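You operate a simulated robot arm through the tools that you are given. There is no shell and no other tool.

Carry out the task below with a simulated robot arm. There is one attempt and no reset: what you move stays moved.

TASK
Swap in the grey end bell and lock its timing at 30 degrees.
Fine: free the lock slide first; the other end bell goes on the clear part of the bench. Set down upright: what you pick out.

The check looks at the end state, three seconds after you hand in, the way a careful person would. Anything else that was tipped, shoved, dropped, spilled or broken makes it a failure.

THE ROBOT
A 6-joint arm with a two-finger gripper, fixed in place. Base frame: the origin is at the foot of the arm, x ahead of it, y to its left, z up; the work surface is at about z = 0.84. Units: m, rad, N and s.
With the tool pointing down near the work surface it reaches from about 0.12 to 0.68 m from the base axis. Its first joint turns from -1.152 to 1.152 rad. Payload 2.45 kg.
Tool frame: the origin (TCP) lies between the finger pads and is the grasp point; the fingertips stand 0.03 m ahead of it; z points along the fingers, y is the line along which they close. The gripper opens to 0.106 m. The gripper's body begins 0.079 m behind the TCP.
Orientation is that of the tool frame in the base frame, as a unit quaternion [w, x, y, z]. With the fingers straight down and closing along the base's y, the tool's x points along the base's -x, its y along +y and its z along -z.

THE INTERFACE
- The arm moves only by the tool apply_moves. Its argument "plan" is a list of rows, each a list of 6 numbers: the shift along the tool's x, y, z in m, then the turn, a rotation vector about the tool's x, y, z in degrees. In form: [[x, y, z, ax, ay, az], ...]. A call has 1 to 20 rows; each row shifts and turns the commanded pose from where the row before left it, along the tool's axes as they then stand. "claw" is the gripper command, from -1 (shut) to 1 (fully open), values between in proportion, set as the call begins (left out, the last holds). A row lasts 0.2 s, in which the tool goes at most 0.05 m and 0.15 rad; a call with a longer step from one row to the next is refused whole, and so is a gripper value outside its range. Where a pose cannot be reached the arm comes as near as it can. A force on the tool above 40 N (or 10 N above the force at the start of the call, whichever is more), or a blocked arm, ends the call early, and 0.2 s more pass. The fingers move at their own pace (about 0.153 m/s each) and stop on an object; they squeeze with about 23 N. The grip force told is the motor's: it shows also when the fingers shut on nothing. Time passes only in rows, and 0.2 s behind the last, so rows that do not move let the fingers close. The reply holds the time, the measured pose of the TCP, the force on the tool along the base axes, the opening and the grip force, in the units named above and with some noise, with the torque about the TCP (base axes, N m) and any sound that the robot's microphone picked up.
- Cameras (640 x 400 px; columns grow to the right, rows downward): "scene" is fixed at [0.0831, 0.4471, 1.4069]; the picture's right is [-0.39, -0.92, 0.00], its down [-0.51, 0.21, -0.84] and it looks along [0.77, -0.32, -0.55] (base axes); focal length 243 px, centre (320, 200). "wrist" rides on the gripper at [0.076, -0.002, -0.106] in the tool frame; the picture's right is [0.02, 1.00, 0.00], its down [-0.78, 0.02, -0.62] and it looks along [-0.62, 0.01, 0.78] (tool axes); focal length 247 px, centre (320, 200). There is no depth. A picture from a camera that has moved, and an enlarged one, comes with that camera's place and axes in the base frame and with its lens.
- capture(camera): a new picture of that camera. No time passes.
- enlarge(camera, box): a new picture of the part [left, top, right, bottom] of that camera's present view, enlarged. No time passes.
- hand_in(): hands the job in; it is judged then, once.

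Places have to be worked out from the pictures, the camera data and where the tool is seen. Open the gripper and draw the arm clear of the work before you hand the job in, unless the task says otherwise.

The tools are called after "Request:" by a JSON object that holds its "name" and its "arguments". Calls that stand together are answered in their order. apply_moves: Moves the arm, as the interface text tells. Its arguments: {"type":"object","properties":{"plan":{"type":"array"},"claw":{"type":"number"}},"required":["plan"]} The other tools are called the same way: capture (camera) takes a picture; enlarge (camera, box) takes an enlarged picture of a part of a camera's view; hand_in () hands the job in.

At the start:

```text
time_s: 0.0
position: [0.4021, 0.1897, 1.2302]
orientation: [0.0, 0.0, 1.0, 0.0]
ft_force: [-0.9, 0.4, -0.8]
torque: [0.01, -0.01, 0.03]
width: 0.1061
grip_force: 0.1
```

scene: 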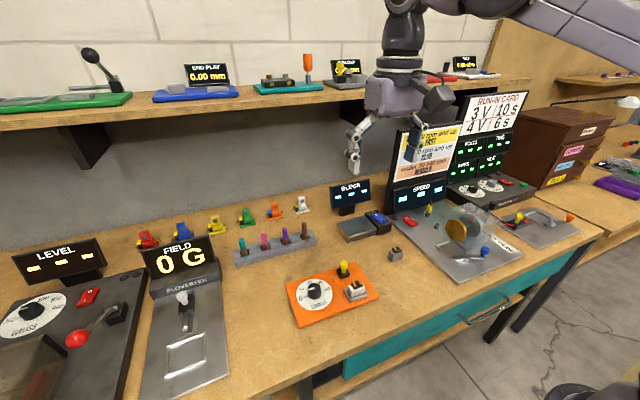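
wrist: 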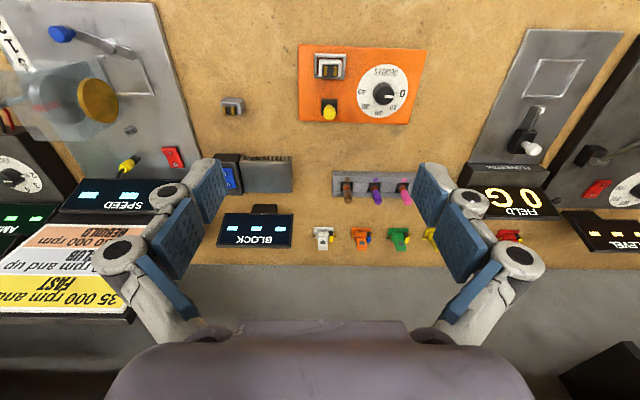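

I start by looking closely at the scene; the orange jig with dial and the grey parts are of interest.

Request:
{"name": "enlarge", "arguments": {"camera": "scene", "box": [260, 220, 420, 340]}}

Request:
{"name": "enlarge", "arguments": {"camera": "wrist", "box": [200, 20, 440, 170]}}

Request:
{"name": "enlarge", "arguments": {"camera": "scene", "box": [120, 170, 340, 280]}}

Request:
{"name": "enlarge", "arguments": {"camera": "scene", "box": [370, 80, 600, 280]}}

```text
3.33 times, centred on (340, 280) of scene
camera zoom: at [0.0831, 0.4471, 1.4069], right [-0.39, -0.92, 0.0], down [-0.51, 0.21, -0.84], along [0.77, -0.32, -0.55], focal length 810 px, centre (253, -67)
```

zoom: 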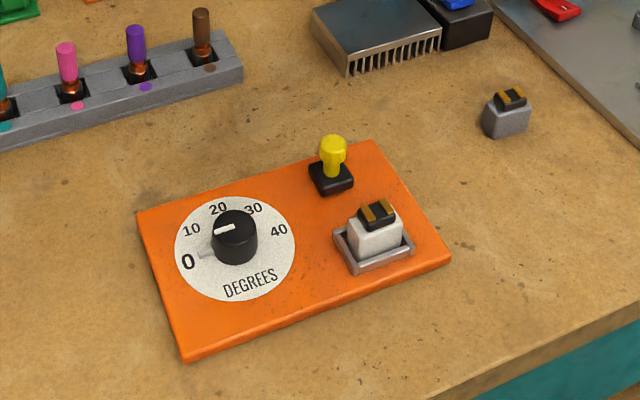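

```text
2.67 times, centred on (320, 95) of wrist
camera zoom: at [0.3247, 0.1866, 1.336], right [-0.02, 1.0, 0.0], down [0.78, 0.02, 0.62], along [0.62, 0.01, -0.78], focal length 659 px, centre (320, 480)
```

zoom: 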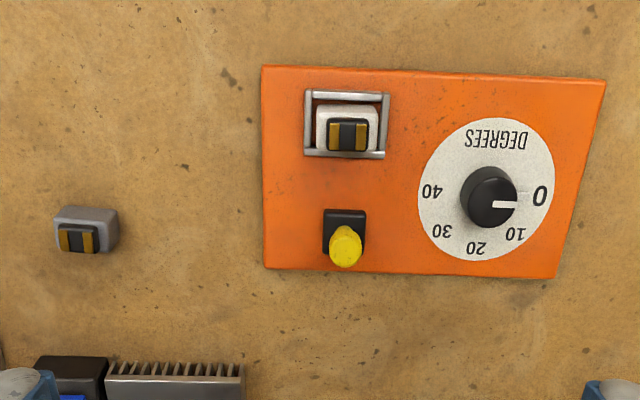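

```text
2.91 times, centred on (230, 225) of scene
camera zoom: at [0.0831, 0.4471, 1.4069], right [-0.39, -0.92, 0.0], down [-0.51, 0.21, -0.84], along [0.77, -0.32, -0.55], focal length 707 px, centre (582, 127)
```

zoom: 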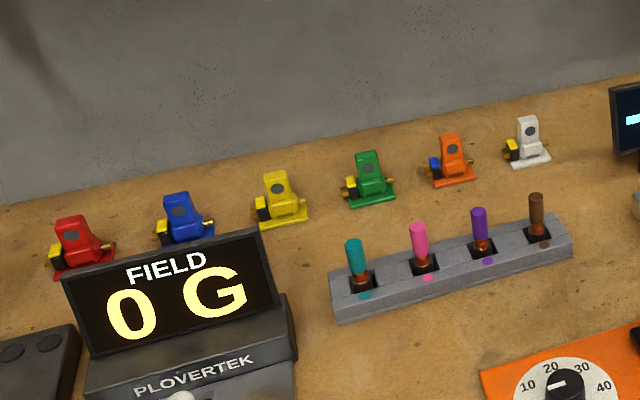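

```text
2.00 times, centred on (485, 180) of scene
camera zoom: at [0.0831, 0.4471, 1.4069], right [-0.39, -0.92, 0.0], down [-0.51, 0.21, -0.84], along [0.77, -0.32, -0.55], focal length 486 px, centre (-10, 240)
```

zoom: 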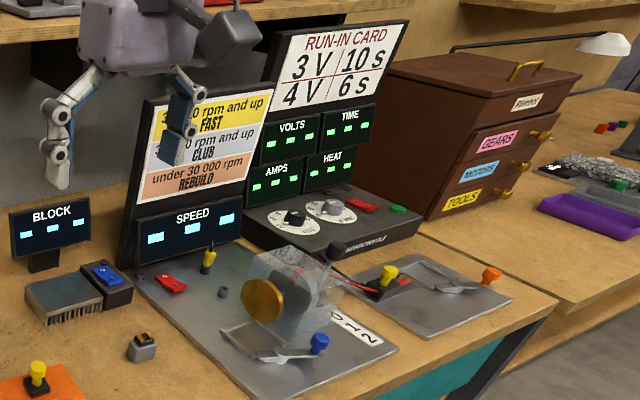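

The white bell sits in the orange jig's cradle (about x 0.41, y 0.20), the grey bell stands loose at about (0.48, 0.02), the yellow lock slide is at about (0.475, 0.205) and the degree knob at about (0.445, 0.298). I move the wrist camera nearer for a better look at the lock slide.

Request:
{"name": "apply_moves", "arguments": {"plan": [[0.02, 0.008, 0.034, 0, 0, 0], [0.02, 0.008, 0.034, 0, 0, 0], [0.02, 0.008, 0.034, 0, 0, 0], [0.02, 0.008, 0.034, 0, 0, 0], [0.02, 0.008, 0.034, 0, 0, 0]], "claw": 1}}

Request:
{"name": "capture", "arguments": {"camera": "wrist"}}

Request:
{"name": "capture", "arguments": {"camera": "scene"}}

```text
time_s: 1.2
position: [0.2996, 0.2304, 1.0595]
orientation: [0.001, 0.0, 1.0, 0.0]
ft_force: [-0.4, 0.8, 0.0]
torque: [0.0, -0.02, 0.02]
width: 0.1058
grip_force: 0.1
```

```text
taken
camera wrist: at [0.2218, 0.2263, 1.1664], right [-0.02, 1.0, 0.0], down [0.78, 0.02, 0.62], along [0.62, 0.01, -0.78], focal length 247 px, centre (320, 200)
```

wrist: 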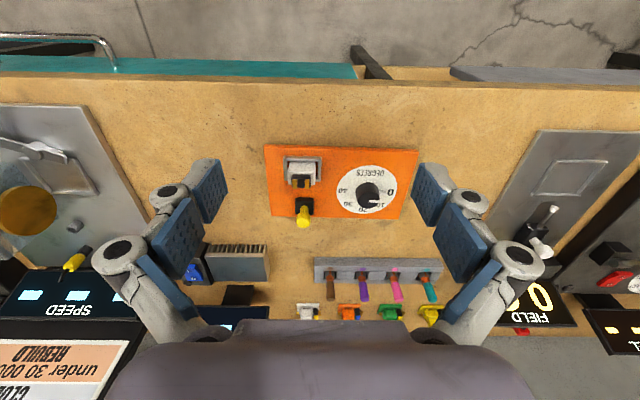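

```text
taken
```

scene: 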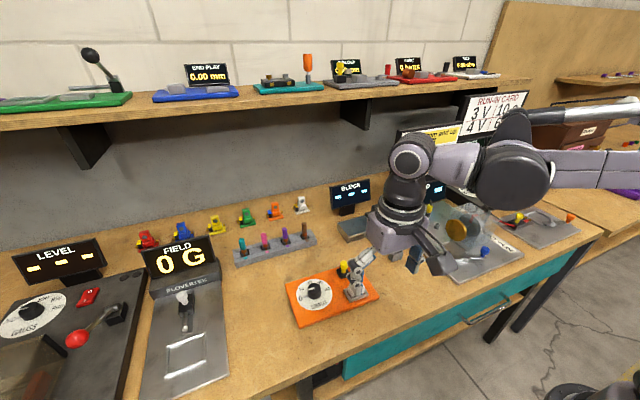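

Request:
{"name": "enlarge", "arguments": {"camera": "wrist", "box": [256, 136, 426, 242]}}

Request:
{"name": "enlarge", "arguments": {"camera": "wrist", "box": [270, 145, 330, 235]}}

```text
3.76 times, centred on (341, 189) of wrist
camera zoom: at [0.2218, 0.2263, 1.1664], right [-0.02, 1.0, 0.0], down [0.78, 0.02, 0.62], along [0.62, 0.01, -0.78], focal length 930 px, centre (241, 241)
```

zoom: 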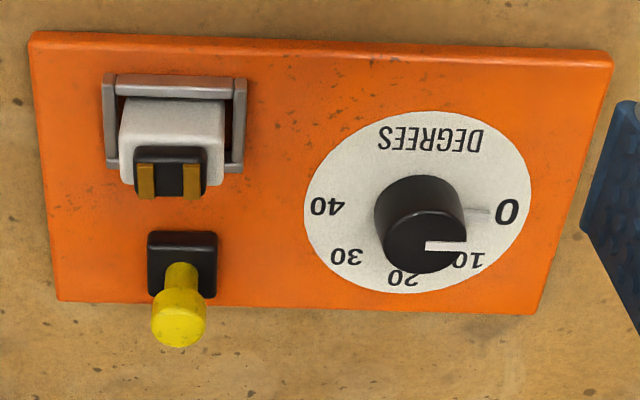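

```text
4.44 times, centred on (300, 190) of wrist
camera zoom: at [0.2218, 0.2263, 1.1664], right [-0.02, 1.0, 0.0], down [0.78, 0.02, 0.62], along [0.62, 0.01, -0.78], focal length 1098 px, centre (409, 244)
```

zoom: 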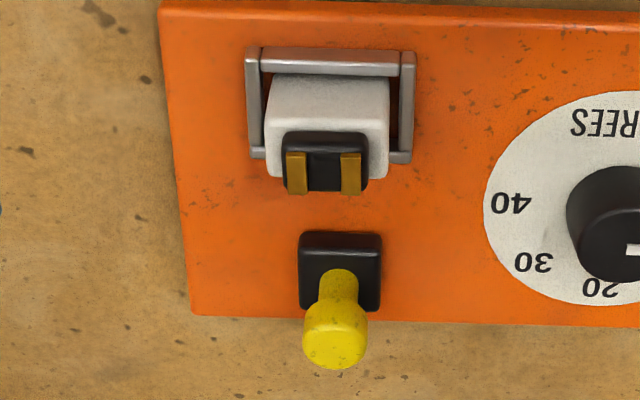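

I look closer at the lock slide from the scene camera, and at similar fittings elsewhere on the bench for how they travel.

Request:
{"name": "enlarge", "arguments": {"camera": "scene", "box": [320, 250, 390, 310]}}

Request:
{"name": "enlarge", "arguments": {"camera": "scene", "box": [280, 255, 390, 330]}}

Request:
{"name": "enlarge", "arguments": {"camera": "scene", "box": [380, 190, 600, 290]}}

Request:
{"name": "enlarge", "arguments": {"camera": "scene", "box": [0, 40, 500, 130]}}

```text
6.67 times, centred on (355, 280) of scene
camera zoom: at [0.0831, 0.447, 1.4069], right [-0.39, -0.92, 0.0], down [-0.51, 0.21, -0.84], along [0.77, -0.32, -0.55], focal length 1621 px, centre (87, -333)
```

zoom: 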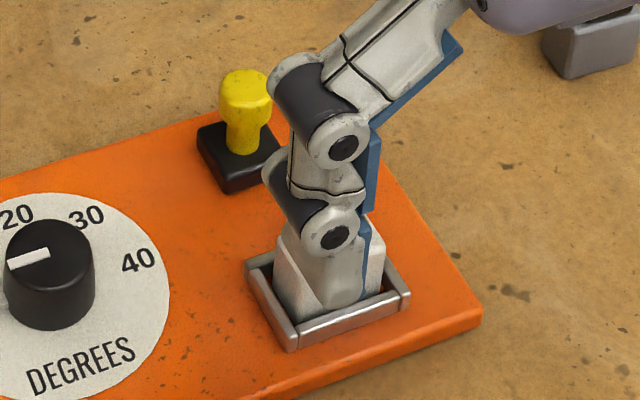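

```text
5.33 times, centred on (335, 292) of scene
camera zoom: at [0.0831, 0.447, 1.4069], right [-0.39, -0.92, 0.0], down [-0.51, 0.21, -0.84], along [0.77, -0.32, -0.55], focal length 1297 px, centre (240, -293)
```

zoom: 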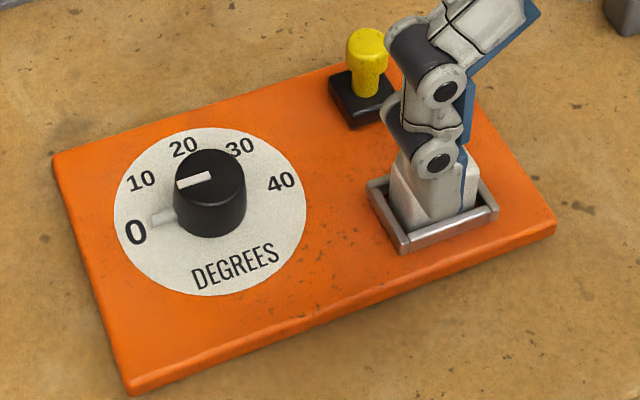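

```text
2.91 times, centred on (490, 240) of scene
camera zoom: at [0.0831, 0.447, 1.4069], right [-0.39, -0.92, 0.0], down [-0.51, 0.21, -0.84], along [0.77, -0.32, -0.55], focal length 707 px, centre (-174, 84)
```

zoom: 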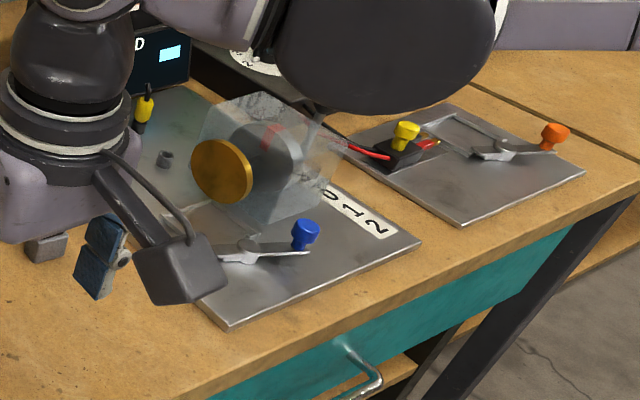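

```text
1.28 times, centred on (250, 85) of scene
camera zoom: at [0.0831, 0.447, 1.4069], right [-0.39, -0.92, 0.0], down [-0.51, 0.21, -0.84], along [0.77, -0.32, -0.55], focal length 311 px, centre (410, 347)
```

zoom: 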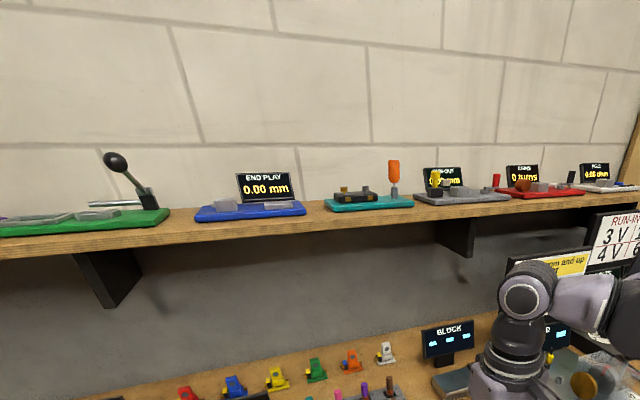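

The black block with the yellow knob is the lock slide, at about (0.48, 0.206) with its knob top near z 0.897. I move over it at a safe height and check alignment before lowering.

Request:
{"name": "apply_moves", "arguments": {"plan": [[-0.036, -0.005, 0.008, 0, 0, 0], [-0.036, -0.005, 0.008, 0, 0, 0], [-0.036, -0.005, 0.008, 0, 0, 0], [-0.036, -0.005, 0.008, 0, 0, 0], [-0.036, -0.004, 0.008, 0, 0, 0]], "claw": 0.2}}

Request:
{"name": "capture", "arguments": {"camera": "wrist"}}

Request:
{"name": "enlarge", "arguments": {"camera": "scene", "box": [280, 200, 420, 330]}}

```text
time_s: 2.4
position: [0.4812, 0.2056, 1.0181]
orientation: [-0.001, 0.0, 1.0, 0.0]
ft_force: [0.1, 0.2, -0.9]
torque: [0.0, 0.03, 0.0]
width: 0.0639
grip_force: 0.1
```

```text
taken
camera wrist: at [0.4043, 0.2012, 1.1254], right [-0.02, 1.0, 0.0], down [0.78, 0.02, 0.62], along [0.62, 0.01, -0.78], focal length 247 px, centre (320, 200)
```

wrist: 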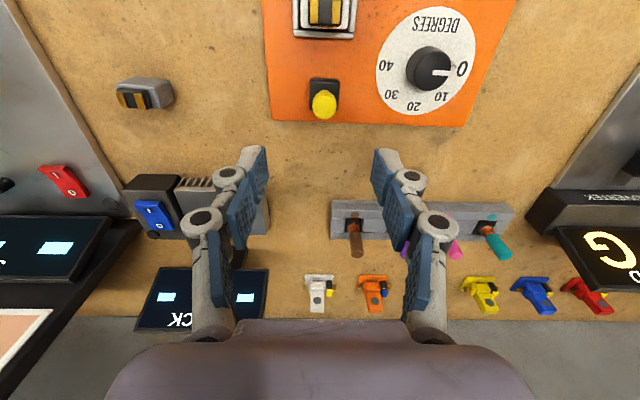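

```text
3.08 times, centred on (350, 265) of scene
camera zoom: at [0.0831, 0.447, 1.4069], right [-0.39, -0.92, 0.0], down [-0.51, 0.21, -0.84], along [0.77, -0.32, -0.55], focal length 748 px, centre (228, 0)
```

zoom: 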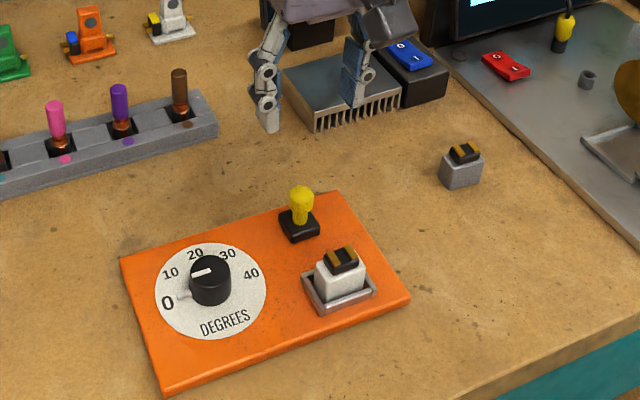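

I enlarge the wrist view around the knob and the bells for precise bearings.

Request:
{"name": "enlarge", "arguments": {"camera": "wrist", "box": [260, 0, 420, 130]}}

Request:
{"name": "enlarge", "arguments": {"camera": "wrist", "box": [100, 60, 190, 130]}}

```text
3.08 times, centred on (340, 65) of wrist
camera zoom: at [0.4043, 0.2012, 1.1254], right [-0.02, 1.0, 0.0], down [0.78, 0.02, 0.62], along [0.62, 0.01, -0.78], focal length 760 px, centre (258, 615)
```

zoom: 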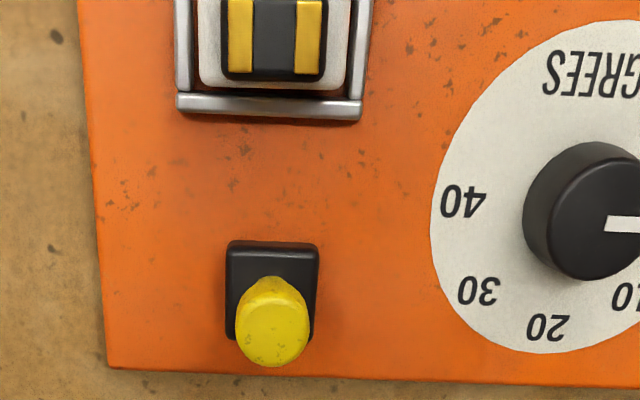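

```text
5.71 times, centred on (145, 95) of wrist
camera zoom: at [0.4043, 0.2012, 1.1254], right [-0.02, 1.0, 0.0], down [0.78, 0.02, 0.62], along [0.62, 0.01, -0.78], focal length 1411 px, centre (1320, 800)
```

zoom: 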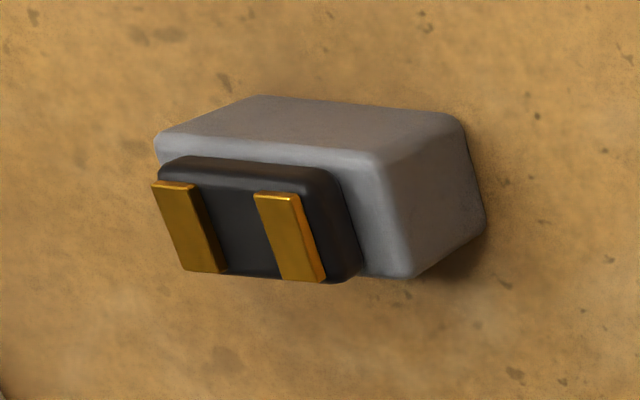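

The lock block spans about x 0.461–0.487, y 0.206, with the knob head at about (0.476, 0.206). I lower open fingers around the knob head, staying above the block.

Request:
{"name": "apply_moves", "arguments": {"plan": [[0.005, 0.0005, 0.03, 0, 0, 0], [0, 0, 0.03, 0, 0, 0], [0, 0, 0.03, 0, 0, 0], [0, 0, 0.026, 0, 0, 0], [0, 0, 0, 0, 0, 0]], "claw": 0.2}}

Request:
{"name": "enlarge", "arguments": {"camera": "scene", "box": [280, 200, 420, 330]}}

Request:
{"name": "capture", "arguments": {"camera": "wrist"}}

```text
time_s: 3.6
position: [0.4777, 0.205, 0.9035]
orientation: [0.0, 0.0, 1.0, 0.0]
ft_force: [-0.3, -0.4, 0.7]
torque: [-0.01, 0.01, 0.01]
width: 0.0638
grip_force: 0.0
```

```text
3.08 times, centred on (350, 265) of scene
camera zoom: at [0.0831, 0.447, 1.4069], right [-0.39, -0.92, 0.0], down [-0.51, 0.21, -0.84], along [0.77, -0.32, -0.55], focal length 748 px, centre (228, 0)
```

zoom: 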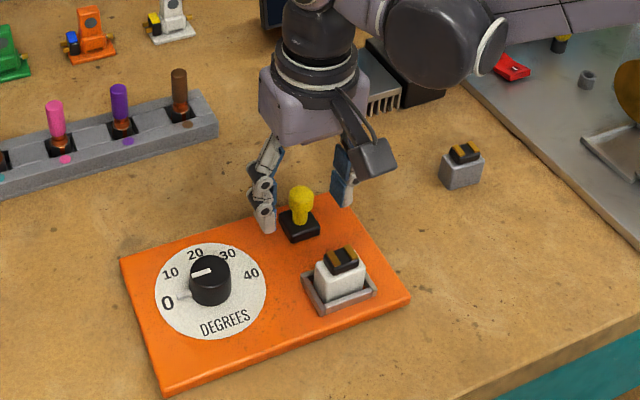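

```text
taken
camera wrist: at [0.401, 0.2017, 1.0099], right [-0.02, 1.0, 0.0], down [0.78, 0.02, 0.62], along [0.62, 0.01, -0.78], focal length 247 px, centre (320, 200)
```

wrist: 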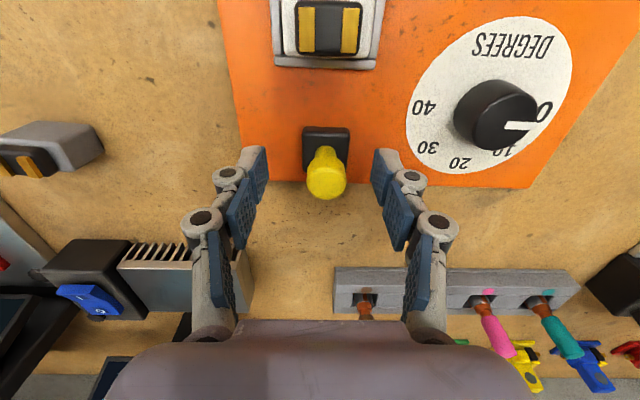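

The fingers straddle the knob well. I close on it and wait for the grip.

Request:
{"name": "apply_moves", "arguments": {"plan": [[0, 0, 0.003, 0, 0, 0], [0, 0, 0, 0, 0, 0], [0, 0, 0, 0, 0, 0]], "claw": -1}}

Request:
{"name": "capture", "arguments": {"camera": "wrist"}}

```text
time_s: 4.4
position: [0.4767, 0.2066, 0.9001]
orientation: [0.001, 0.0, 1.0, 0.0]
ft_force: [2.2, 0.6, 17.2]
torque: [0.01, -0.11, -0.01]
width: 0.0216
grip_force: 22.8
```

```text
taken
camera wrist: at [0.4004, 0.2022, 1.0072], right [-0.02, 1.0, 0.0], down [0.78, 0.02, 0.62], along [0.62, 0.01, -0.78], focal length 247 px, centre (320, 200)
```

wrist: 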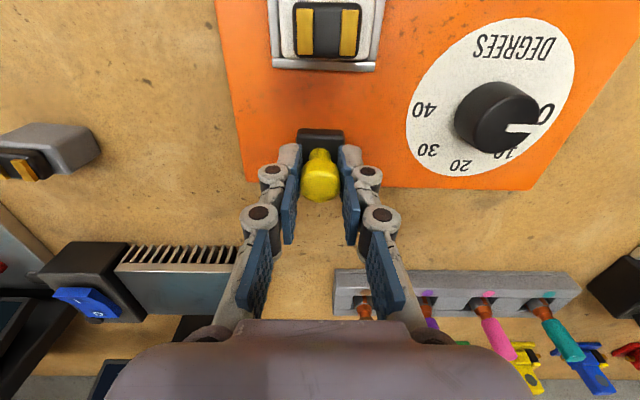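

Gripped at 22 mm width, but there is 17 N upward force, so the fingertips may be touching the block. I ease up slightly and read again.

Request:
{"name": "apply_moves", "arguments": {"plan": [[0, 0, -0.002, 0, 0, 0], [0, 0, 0, 0, 0, 0]]}}

```text
time_s: 5.0
position: [0.4776, 0.2065, 0.902]
orientation: [0.001, 0.0, 1.0, 0.0]
ft_force: [-0.1, 0.1, -0.1]
torque: [-0.05, -0.1, -0.07]
width: 0.0213
grip_force: 23.1
```

Force is relieved. I now test the slide's direction gently, first 4 mm towards +x (away from the cradle).

Request:
{"name": "apply_moves", "arguments": {"plan": [[-0.002, 0, 0, 0, 0, 0], [-0.002, 0, 0, 0, 0, 0], [0, 0, 0, 0, 0, 0]]}}

```text
time_s: 5.8
position: [0.482, 0.2058, 0.9031]
orientation: [-0.001, 0.0, 1.0, 0.0]
ft_force: [-1.6, 0.6, 0.0]
torque: [0.03, 0.06, 0.08]
width: 0.0213
grip_force: 23.1
```

It moved about 4 mm with only 1.6 N resistance; I check whether the block moved with it.

Request:
{"name": "enlarge", "arguments": {"camera": "wrist", "box": [200, 60, 440, 210]}}

Request:
{"name": "enlarge", "arguments": {"camera": "scene", "box": [280, 200, 420, 330]}}

```text
2.67 times, centred on (320, 135) of wrist
camera zoom: at [0.4038, 0.2031, 1.0089], right [-0.02, 1.0, 0.0], down [0.78, 0.02, 0.62], along [0.62, 0.01, -0.78], focal length 659 px, centre (320, 373)
```

zoom: 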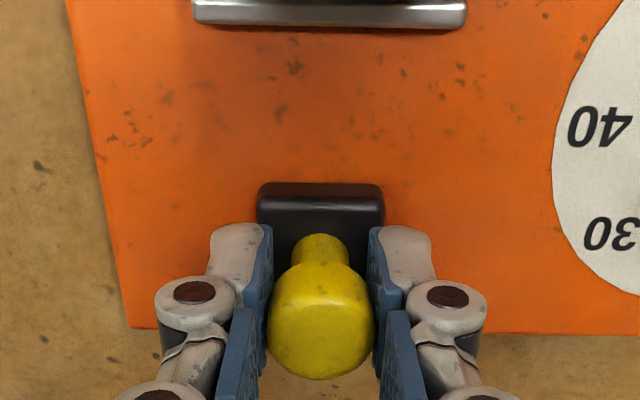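

```text
3.08 times, centred on (350, 265) of scene
camera zoom: at [0.0833, 0.4471, 1.4069], right [-0.39, -0.92, 0.0], down [-0.51, 0.21, -0.84], along [0.77, -0.32, -0.55], focal length 748 px, centre (228, 0)
```

zoom: 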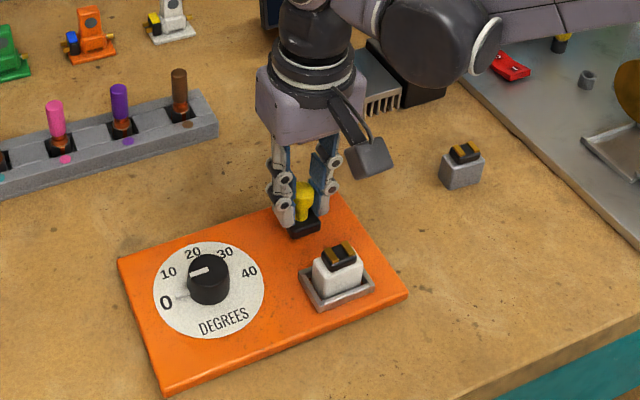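

Comparing with the earlier scene view, the whole orange plate seems to have shifted a few millimetres rather than the slide — the jig isn't bolted down. I move back by the same amount and compare.

Request:
{"name": "apply_moves", "arguments": {"plan": [[0.002, 0, 0, 0, 0, 0], [0.0024, 0, 0, 0, 0, 0], [0, 0, 0, 0, 0, 0]]}}

Request:
{"name": "enlarge", "arguments": {"camera": "scene", "box": [280, 200, 420, 330]}}

Request:
{"name": "enlarge", "arguments": {"camera": "wrist", "box": [200, 60, 440, 210]}}

```text
time_s: 6.6
position: [0.477, 0.2063, 0.9021]
orientation: [0.0, 0.0, 1.0, 0.0]
ft_force: [0.2, 0.4, 0.9]
torque: [-0.01, -0.09, -0.09]
width: 0.0213
grip_force: 22.8
```

```text
3.08 times, centred on (350, 265) of scene
camera zoom: at [0.0833, 0.4471, 1.4069], right [-0.39, -0.92, 0.0], down [-0.51, 0.21, -0.84], along [0.77, -0.32, -0.55], focal length 748 px, centre (228, 0)
```

zoom: 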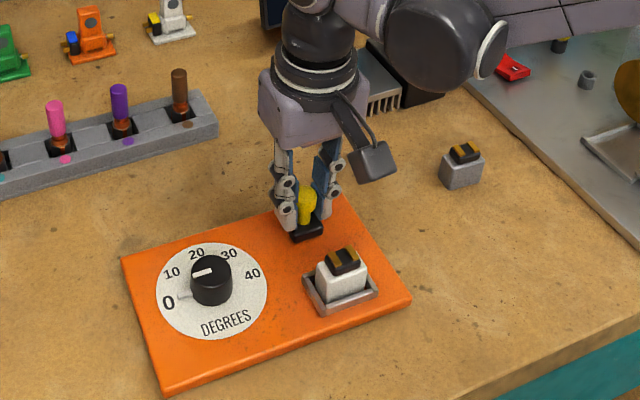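

```text
2.67 times, centred on (320, 135) of wrist
camera zoom: at [0.3993, 0.2029, 1.0089], right [-0.02, 1.0, 0.0], down [0.78, 0.02, 0.62], along [0.62, 0.01, -0.78], focal length 659 px, centre (320, 373)
```

zoom: 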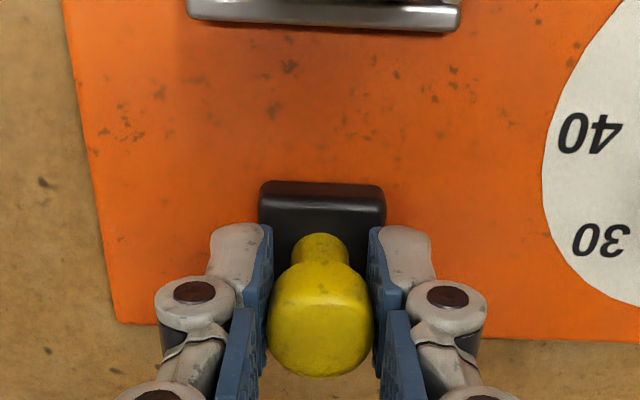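

The jig came back close to where it was. I enlarge the scene view to measure the jig's position precisely.

Request:
{"name": "enlarge", "arguments": {"camera": "scene", "box": [280, 255, 390, 330]}}

Request:
{"name": "capture", "arguments": {"camera": "wrist"}}

```text
5.33 times, centred on (335, 292) of scene
camera zoom: at [0.0833, 0.4471, 1.4069], right [-0.39, -0.92, 0.0], down [-0.51, 0.21, -0.84], along [0.77, -0.32, -0.55], focal length 1297 px, centre (240, -293)
```

zoom: 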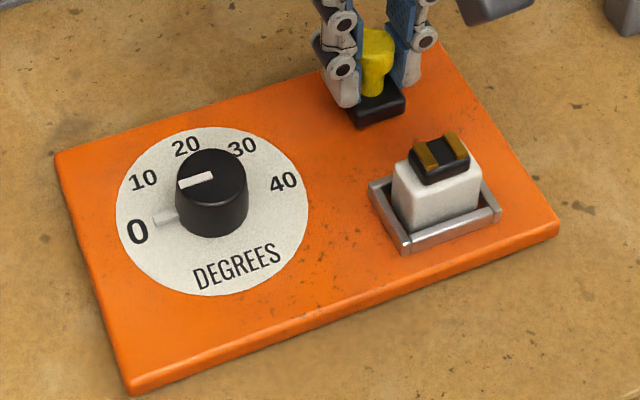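

```text
taken
camera wrist: at [0.3993, 0.2029, 1.0089], right [-0.02, 1.0, 0.0], down [0.78, 0.02, 0.62], along [0.62, 0.01, -0.78], focal length 247 px, centre (320, 200)
```

wrist: 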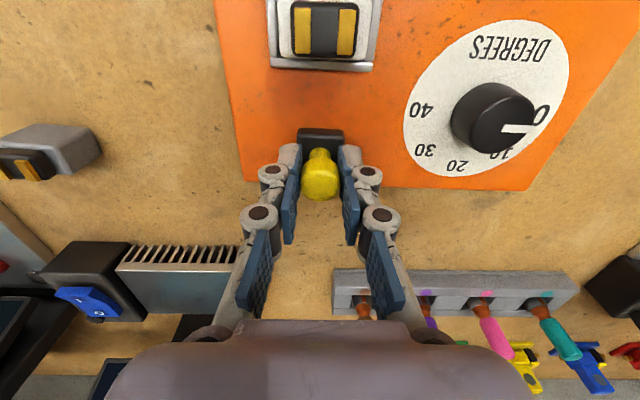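

The jig is nearly unmoved overall (about 1–2 mm). Pulling along x carried the jig, so x does not look like the slide's axis; I test −y gently by 6 mm and compare block against plate.

Request:
{"name": "apply_moves", "arguments": {"plan": [[0, -0.002, 0, 0, 0, 0], [0, -0.002, 0, 0, 0, 0], [0, -0.002, 0, 0, 0, 0], [0, 0, 0, 0, 0, 0]]}}

Request:
{"name": "capture", "arguments": {"camera": "wrist"}}

Request:
{"name": "enlarge", "arguments": {"camera": "scene", "box": [280, 255, 390, 330]}}

```text
time_s: 7.6
position: [0.4772, 0.1998, 0.902]
orientation: [0.0, -0.001, 1.0, 0.001]
ft_force: [-0.9, -0.1, 0.8]
torque: [0.0, 0.02, 0.09]
width: 0.0214
grip_force: 22.8
```

```text
taken
camera wrist: at [0.3997, 0.1969, 1.0089], right [-0.02, 1.0, 0.0], down [0.78, 0.02, 0.62], along [0.62, 0.01, -0.78], focal length 247 px, centre (320, 200)
```

wrist: 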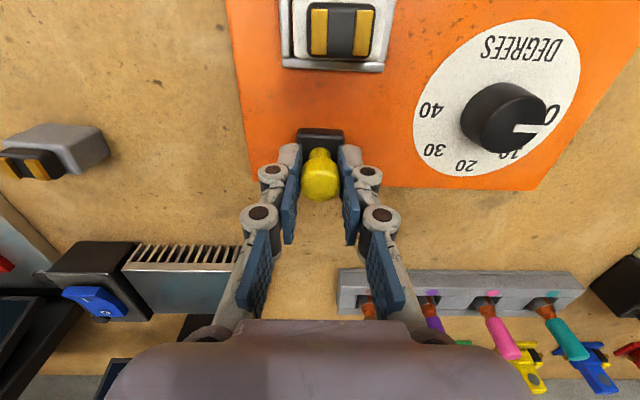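

```text
5.33 times, centred on (335, 292) of scene
camera zoom: at [0.0833, 0.4471, 1.4069], right [-0.39, -0.92, 0.0], down [-0.51, 0.21, -0.84], along [0.77, -0.32, -0.55], focal length 1297 px, centre (240, -293)
```

zoom: 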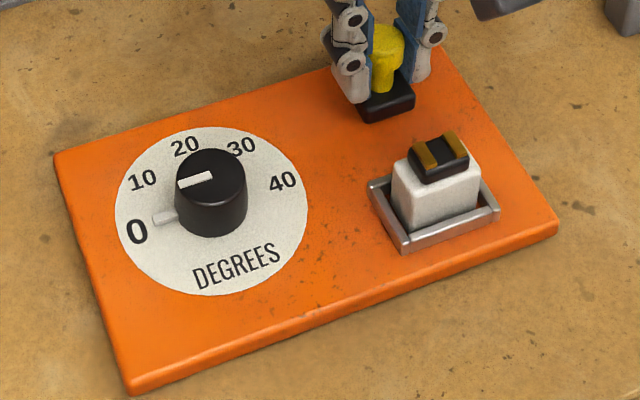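

The block moved with the gripper along −y while the plate stayed still: the slide runs along y with little friction. I keep sliding towards −y (away from the dial) in small steps and watch the force and sounds.

Request:
{"name": "apply_moves", "arguments": {"plan": [[0, -0.002, 0, 0, 0, 0], [0, -0.002, 0, 0, 0, 0], [0, -0.002, 0, 0, 0, 0], [0, 0, 0, 0, 0, 0]]}}

Request:
{"name": "capture", "arguments": {"camera": "wrist"}}

Request:
{"name": "enlarge", "arguments": {"camera": "scene", "box": [280, 255, 390, 330]}}

```text
time_s: 8.6
position: [0.477, 0.1927, 0.9026]
orientation: [0.0, -0.001, 1.0, 0.0]
ft_force: [0.3, 0.6, 0.6]
torque: [-0.02, 0.01, -0.04]
width: 0.0213
grip_force: 23.1
```

```text
taken
camera wrist: at [0.3994, 0.1909, 1.0092], right [-0.02, 1.0, 0.0], down [0.78, 0.02, 0.62], along [0.62, 0.01, -0.78], focal length 247 px, centre (320, 200)
```

wrist: 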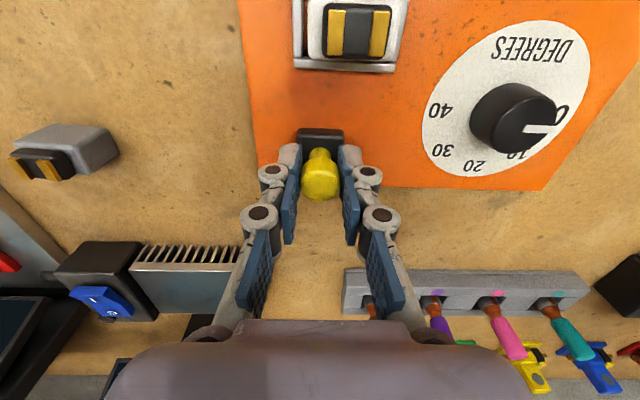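

```text
5.33 times, centred on (335, 292) of scene
camera zoom: at [0.0833, 0.4471, 1.4069], right [-0.39, -0.92, 0.0], down [-0.51, 0.21, -0.84], along [0.77, -0.32, -0.55], focal length 1297 px, centre (240, -293)
```

zoom: 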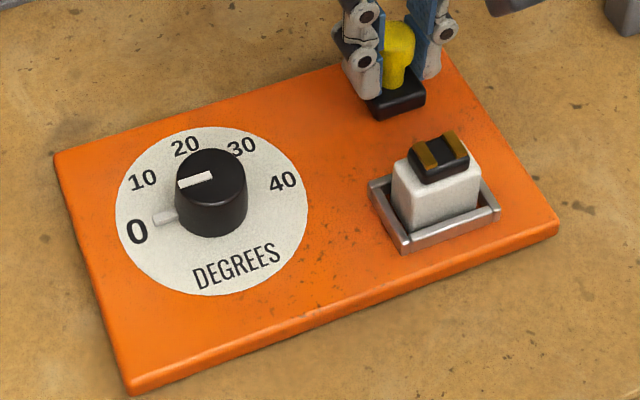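

Still sliding freely, plate unmoved, now about 13 mm from its start. I continue towards −y.

Request:
{"name": "apply_moves", "arguments": {"plan": [[0, -0.002, 0, 0, 0, 0], [0, -0.002, 0, 0, 0, 0], [0, 0, 0, 0, 0, 0]]}}

Request:
{"name": "enlarge", "arguments": {"camera": "scene", "box": [280, 255, 390, 330]}}

Request:
{"name": "capture", "arguments": {"camera": "wrist"}}

```text
time_s: 9.4
position: [0.4754, 0.19, 0.9029]
orientation: [0.0, 0.001, 1.0, 0.0]
ft_force: [0.0, -0.2, 0.9]
torque: [0.01, 0.05, 0.01]
width: 0.0213
grip_force: 22.9
```

```text
5.33 times, centred on (335, 292) of scene
camera zoom: at [0.0833, 0.4471, 1.4069], right [-0.39, -0.92, 0.0], down [-0.51, 0.21, -0.84], along [0.77, -0.32, -0.55], focal length 1297 px, centre (240, -293)
```

zoom: 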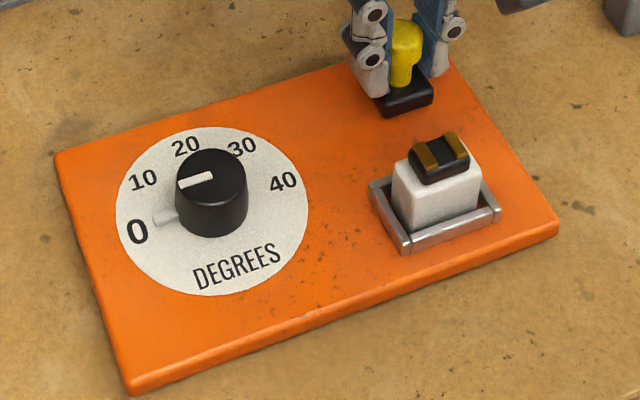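

```text
taken
camera wrist: at [0.399, 0.1865, 1.0091], right [-0.02, 1.0, 0.0], down [0.78, 0.02, 0.62], along [0.62, 0.01, -0.78], focal length 247 px, centre (320, 200)
```

wrist: 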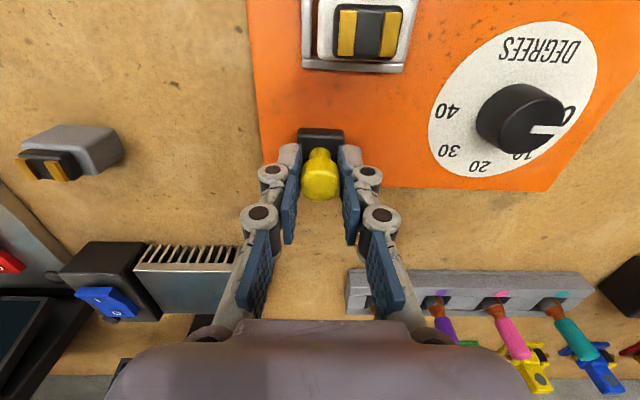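

Still free. I go on by 4 mm, checking each time that the plate itself doesn't start to move.

Request:
{"name": "apply_moves", "arguments": {"plan": [[0, -0.002, 0, 0, 0, 0], [0, -0.002, 0, 0, 0, 0], [0, 0, 0, 0, 0, 0]]}}

Request:
{"name": "enlarge", "arguments": {"camera": "scene", "box": [280, 255, 390, 330]}}

Request:
{"name": "capture", "arguments": {"camera": "wrist"}}

```text
time_s: 10.2
position: [0.4785, 0.1856, 0.903]
orientation: [0.0, 0.0, 1.0, 0.0]
ft_force: [-0.8, -0.4, 0.4]
torque: [0.01, 0.12, 0.13]
width: 0.0214
grip_force: 23.3
```

```text
5.33 times, centred on (335, 292) of scene
camera zoom: at [0.0832, 0.4471, 1.4069], right [-0.39, -0.92, 0.0], down [-0.51, 0.21, -0.84], along [0.77, -0.32, -0.55], focal length 1297 px, centre (240, -293)
```

zoom: 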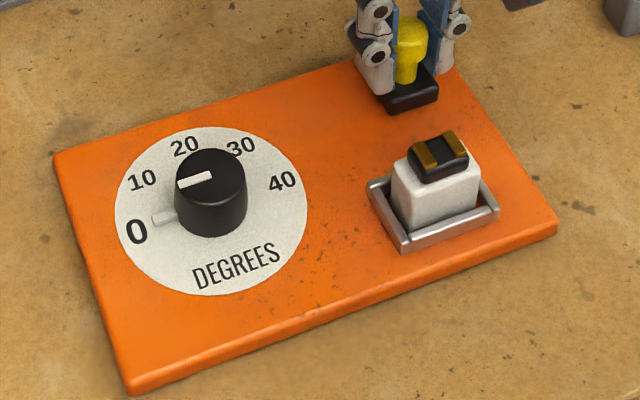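

```text
taken
camera wrist: at [0.3997, 0.183, 1.0091], right [-0.02, 1.0, 0.0], down [0.78, 0.02, 0.62], along [0.62, 0.01, -0.78], focal length 247 px, centre (320, 200)
```

wrist: 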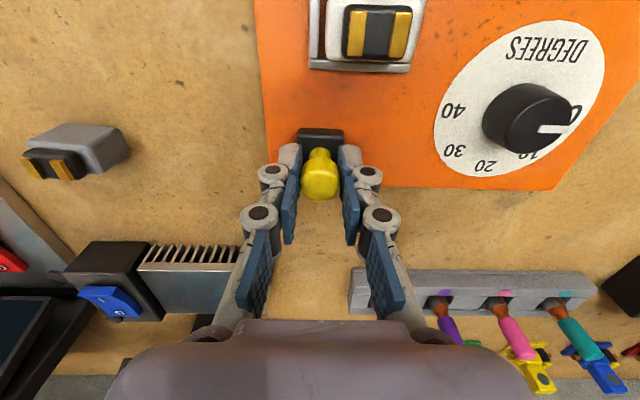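

The slide is now about 21 mm from its start and the plate is unmoved. I continue by another 4 mm.

Request:
{"name": "apply_moves", "arguments": {"plan": [[0, -0.002, 0, 0, 0, 0], [0, -0.002, 0, 0, 0, 0], [0, 0, 0, 0, 0, 0]]}}

Request:
{"name": "enlarge", "arguments": {"camera": "scene", "box": [280, 255, 390, 330]}}

Request:
{"name": "capture", "arguments": {"camera": "wrist"}}

```text
time_s: 11.0
position: [0.4763, 0.1829, 0.9042]
orientation: [0.0, 0.0, 1.0, 0.001]
ft_force: [-1.4, 3.0, -0.1]
torque: [0.12, 0.09, -0.1]
width: 0.0215
grip_force: 23.2
```

```text
5.33 times, centred on (335, 292) of scene
camera zoom: at [0.0832, 0.4472, 1.4068], right [-0.39, -0.92, 0.0], down [-0.51, 0.21, -0.84], along [0.77, -0.32, -0.55], focal length 1297 px, centre (240, -293)
```

zoom: 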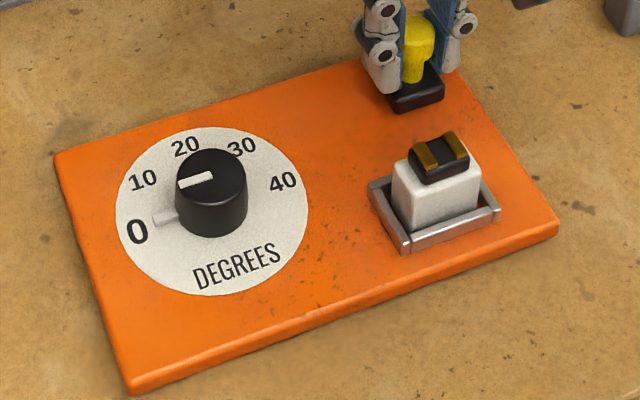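

```text
taken
camera wrist: at [0.3993, 0.1792, 1.0088], right [-0.02, 1.0, 0.0], down [0.78, 0.02, 0.62], along [0.62, 0.01, -0.78], focal length 247 px, centre (320, 200)
```

wrist: 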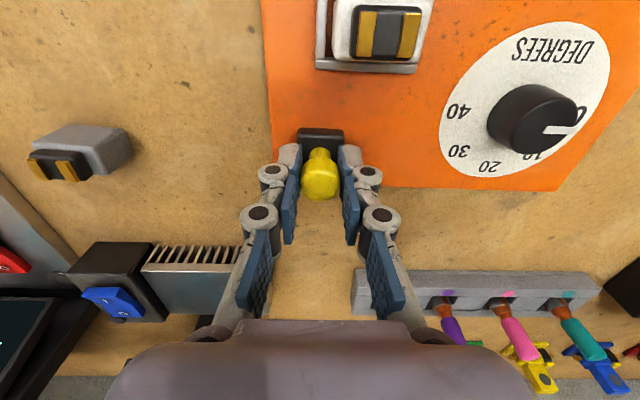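

At y ≈ 0.183 there is a 3 N stop reaction: the slide has reached its free end (about 24 mm travel). I ease off, open the fingers and rise.

Request:
{"name": "apply_moves", "arguments": {"plan": [[0, 0.001, 0, 0, 0, 0], [0, 0, 0, 0, 0, 0]]}}

Request:
{"name": "apply_moves", "arguments": {"plan": [[0, 0, 0, 0, 0, 0], [0, 0, 0, 0, 0, 0], [0, 0, -0.03, 0, 0, 0], [0, 0, -0.04, 0, 0, 0], [0.025, 0.01, -0.03, 0, 0, 0], [0.04, 0.01, 0, 0, 0, 0], [0.04, 0.0, 0, 0, 0, 0]], "claw": 0.2}}

Request:
{"name": "capture", "arguments": {"camera": "wrist"}}

Request:
{"name": "enlarge", "arguments": {"camera": "wrist", "box": [230, 110, 430, 235]}}

Request:
{"name": "enlarge", "arguments": {"camera": "scene", "box": [280, 240, 400, 330]}}

```text
time_s: 11.6
position: [0.4774, 0.1827, 0.9022]
orientation: [0.0, -0.001, 1.0, 0.0]
ft_force: [0.6, -0.7, 0.3]
torque: [-0.02, 0.08, 0.09]
width: 0.0214
grip_force: 22.8
```

```text
time_s: 13.2
position: [0.3722, 0.2003, 1.0048]
orientation: [0.0, 0.0, 1.0, 0.0]
ft_force: [-1.0, -0.7, -0.2]
torque: [-0.01, -0.04, 0.02]
width: 0.0636
grip_force: 0.0
```

```text
taken
camera wrist: at [0.2947, 0.1984, 1.1113], right [-0.02, 1.0, 0.0], down [0.78, 0.02, 0.62], along [0.62, 0.01, -0.78], focal length 247 px, centre (320, 200)
```

wrist: 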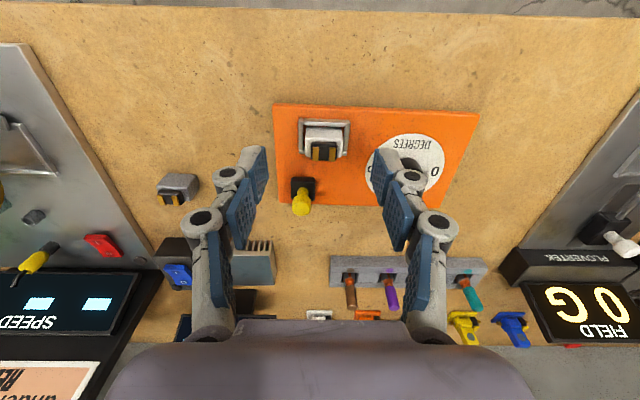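

```text
3.20 times, centred on (330, 172) of wrist
camera zoom: at [0.2947, 0.1984, 1.1113], right [-0.02, 1.0, 0.0], down [0.78, 0.02, 0.62], along [0.62, 0.01, -0.78], focal length 790 px, centre (288, 288)
```

zoom: 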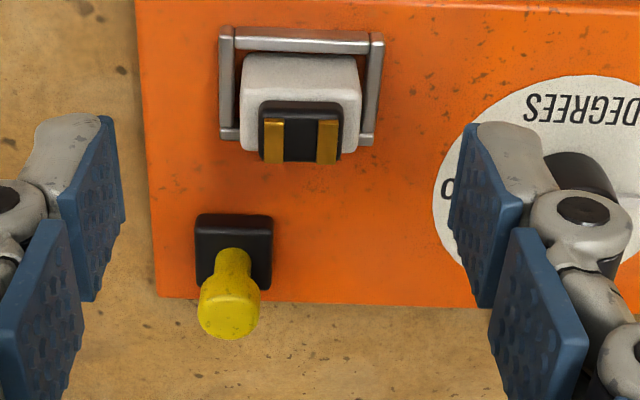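

```text
4.44 times, centred on (340, 285) of scene
camera zoom: at [0.0831, 0.447, 1.4069], right [-0.39, -0.92, 0.0], down [-0.51, 0.21, -0.84], along [0.77, -0.32, -0.55], focal length 1081 px, centre (231, -178)
```

zoom: 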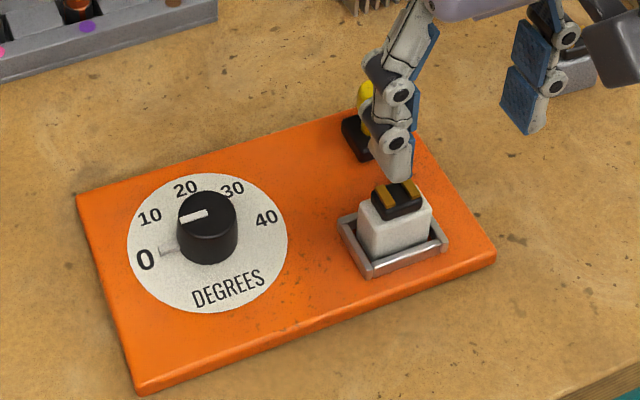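

The slide now sits at its −y end, clear of its earlier place. The white bell's centre works out at about (0.4095, 0.204), body top z ≈ 0.882, cap top ≈ 0.895, rails ≈ 0.862. I lower open fingers over it with tips just above the rails.

Request:
{"name": "apply_moves", "arguments": {"plan": [[-0.0375, 0.0037, 0, 0, 0, 0], [0, 0, 0.035, 0, 0, 0], [0, 0, 0.035, 0, 0, 0], [0, 0, 0.02, 0, 0, 0], [0, 0, 0, 0, 0, 0]], "claw": 0.2}}

Request:
{"name": "capture", "arguments": {"camera": "wrist"}}

Request:
{"name": "enlarge", "arguments": {"camera": "scene", "box": [300, 240, 420, 330]}}

```text
time_s: 14.4
position: [0.4099, 0.2074, 0.914]
orientation: [0.0, 0.0, 1.0, -0.001]
ft_force: [0.2, 0.2, -0.7]
torque: [-0.04, 0.0, 0.0]
width: 0.0639
grip_force: 0.1
```

```text
taken
camera wrist: at [0.3328, 0.204, 1.0204], right [-0.02, 1.0, 0.0], down [0.78, 0.02, 0.62], along [0.62, 0.01, -0.78], focal length 247 px, centre (320, 200)
```

wrist: 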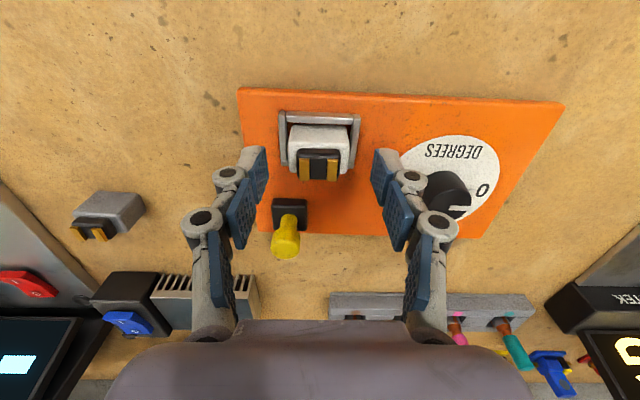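

```text
4.44 times, centred on (360, 285) of scene
camera zoom: at [0.0831, 0.447, 1.4069], right [-0.39, -0.92, 0.0], down [-0.51, 0.21, -0.84], along [0.77, -0.32, -0.55], focal length 1081 px, centre (142, -178)
```

zoom: 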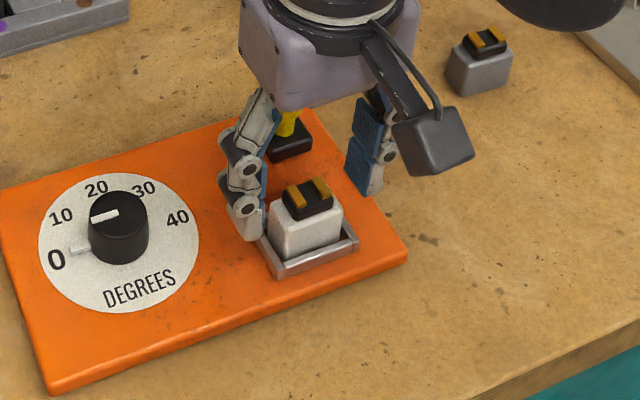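

The bell is centred to within about 1.5 mm; I correct that, lower to TCP z ≈ 0.898 and close.

Request:
{"name": "apply_moves", "arguments": {"plan": [[0, -0.0015, 0.016, 0, 0, 0], [0, 0, 0, 0, 0, 0]], "claw": 0.2}}

Request:
{"name": "apply_moves", "arguments": {"plan": [[0, 0, 0, 0, 0, 0], [0, 0, 0, 0, 0, 0], [0, 0, 0, 0, 0, 0]], "claw": -1}}

Request:
{"name": "capture", "arguments": {"camera": "wrist"}}

Request:
{"name": "enlarge", "arguments": {"camera": "scene", "box": [280, 255, 390, 330]}}

```text
time_s: 15.0
position: [0.4092, 0.2054, 0.8972]
orientation: [0.0, 0.0, 1.0, 0.001]
ft_force: [-0.1, 0.2, -0.5]
torque: [0.01, -0.01, 0.01]
width: 0.0635
grip_force: 0.0
```

```text
time_s: 15.8
position: [0.4086, 0.2065, 0.8977]
orientation: [0.0, 0.0, 1.0, 0.0]
ft_force: [0.0, -0.7, 0.9]
torque: [-0.03, 0.0, 0.0]
width: 0.0369
grip_force: 23.4
```

```text
taken
camera wrist: at [0.3325, 0.2023, 1.0041], right [-0.02, 1.0, 0.0], down [0.78, 0.02, 0.62], along [0.62, 0.01, -0.78], focal length 247 px, centre (320, 200)
```

wrist: 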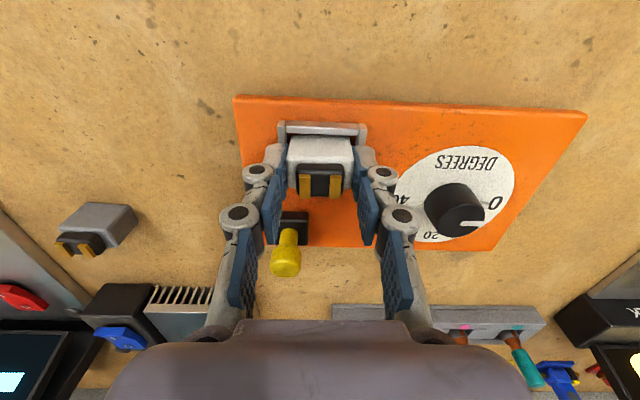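

```text
5.33 times, centred on (335, 292) of scene
camera zoom: at [0.0831, 0.4471, 1.4069], right [-0.39, -0.92, 0.0], down [-0.51, 0.21, -0.84], along [0.77, -0.32, -0.55], focal length 1297 px, centre (240, -293)
```

zoom: 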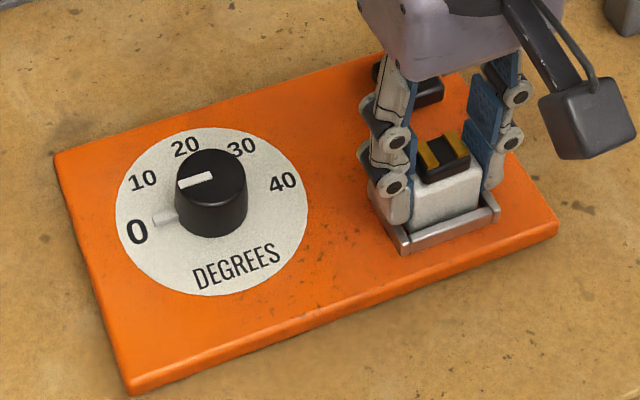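

Gripped firmly at 36.9 mm with no load, plate unmoved. I lift straight up slowly and check.

Request:
{"name": "apply_moves", "arguments": {"plan": [[0, 0, -0.005, 0, 0, 0], [0, 0, -0.01, 0, 0, 0], [0, 0, -0.015, 0, 0, 0], [0, 0, -0.02, 0, 0, 0], [0, 0, -0.02, 0, 0, 0]]}}

Request:
{"name": "capture", "arguments": {"camera": "wrist"}}

Request:
{"name": "enlarge", "arguments": {"camera": "scene", "box": [280, 240, 420, 330]}}

```text
time_s: 17.0
position: [0.4087, 0.2055, 0.9672]
orientation: [0.0, 0.0, 1.0, 0.0]
ft_force: [0.5, -0.5, -0.4]
torque: [-0.03, -0.01, 0.0]
width: 0.0368
grip_force: 23.1
```

```text
taken
camera wrist: at [0.3323, 0.202, 1.0736], right [-0.02, 1.0, 0.0], down [0.78, 0.02, 0.62], along [0.62, 0.01, -0.78], focal length 247 px, centre (320, 200)
```

wrist: 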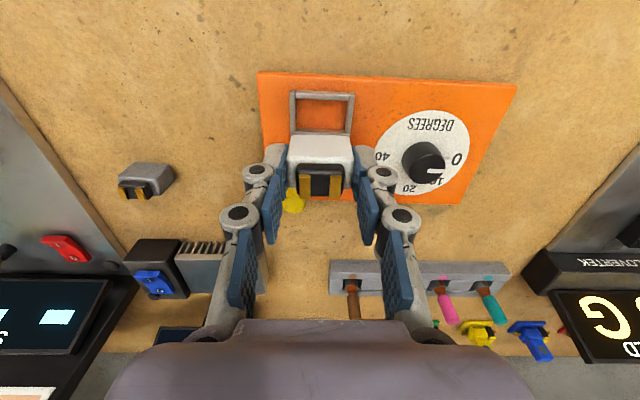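

```text
4.44 times, centred on (350, 285) of scene
camera zoom: at [0.0831, 0.447, 1.4069], right [-0.39, -0.92, 0.0], down [-0.51, 0.21, -0.84], along [0.77, -0.32, -0.55], focal length 1081 px, centre (187, -178)
```

zoom: 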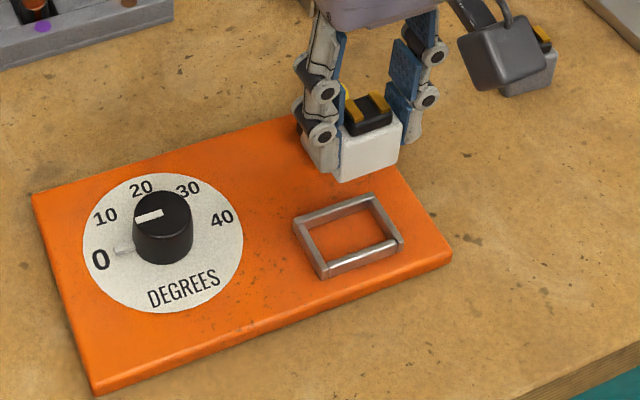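

The white bell is out cleanly and the cradle is an empty frame. I carry it to the clear bench area at about (0.40, 0.075) and lower to just above the bench.

Request:
{"name": "apply_moves", "arguments": {"plan": [[0.003, -0.0435, 0, 0, 0, 0], [0.003, -0.0435, 0, 0, 0, 0], [0.003, -0.0435, 0, 0, 0, 0], [0, 0, 0.03, 0, 0, 0], [0, 0, 0.03, 0, 0, 0], [0, 0, 0.014, 0, 0, 0], [0, 0, 0, 0, 0, 0]]}}

Request:
{"name": "enlarge", "arguments": {"camera": "scene", "box": [340, 220, 480, 330]}}

Request:
{"name": "capture", "arguments": {"camera": "wrist"}}

```text
time_s: 18.6
position: [0.3998, 0.0746, 0.8938]
orientation: [0.0, 0.0, 1.0, -0.001]
ft_force: [0.3, 0.5, 0.2]
torque: [0.0, -0.01, 0.01]
width: 0.0369
grip_force: 23.0
```

```text
3.64 times, centred on (410, 275) of scene
camera zoom: at [0.0831, 0.447, 1.4069], right [-0.39, -0.92, 0.0], down [-0.51, 0.21, -0.84], along [0.77, -0.32, -0.55], focal length 884 px, centre (-7, -73)
```

zoom: 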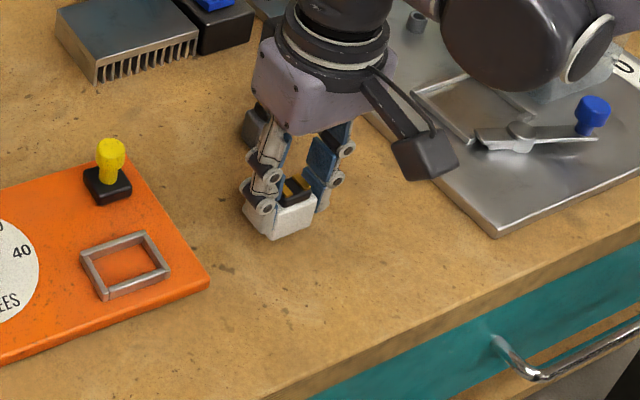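

```text
taken
camera wrist: at [0.3225, 0.0712, 0.9998], right [-0.02, 1.0, 0.0], down [0.78, 0.02, 0.62], along [0.62, 0.01, -0.78], focal length 247 px, centre (320, 200)
```

wrist: 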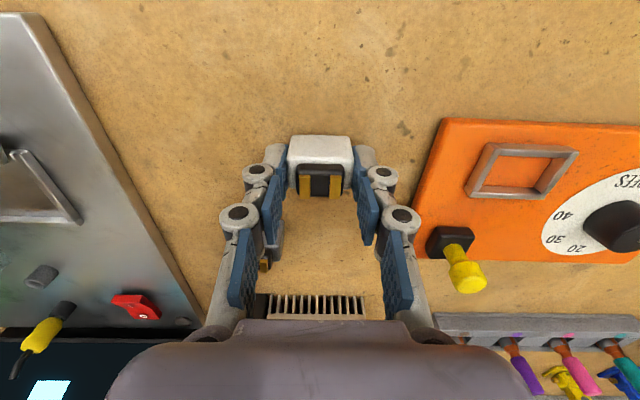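

Clear space all around. I lower gently in 1 mm steps to find the bench contact.

Request:
{"name": "apply_moves", "arguments": {"plan": [[0, 0, 0.002, 0, 0, 0], [0, 0, 0.002, 0, 0, 0], [0, 0, 0.001, 0, 0, 0], [0, 0, 0.001, 0, 0, 0], [0, 0, 0.001, 0, 0, 0], [0, 0, 0, 0, 0, 0]]}}

```text
time_s: 20.0
position: [0.4017, 0.0763, 0.8863]
orientation: [0.0, 0.0, 1.0, 0.0]
ft_force: [0.1, 0.7, -1.4]
torque: [0.0, 0.0, 0.0]
width: 0.0367
grip_force: 23.5
```

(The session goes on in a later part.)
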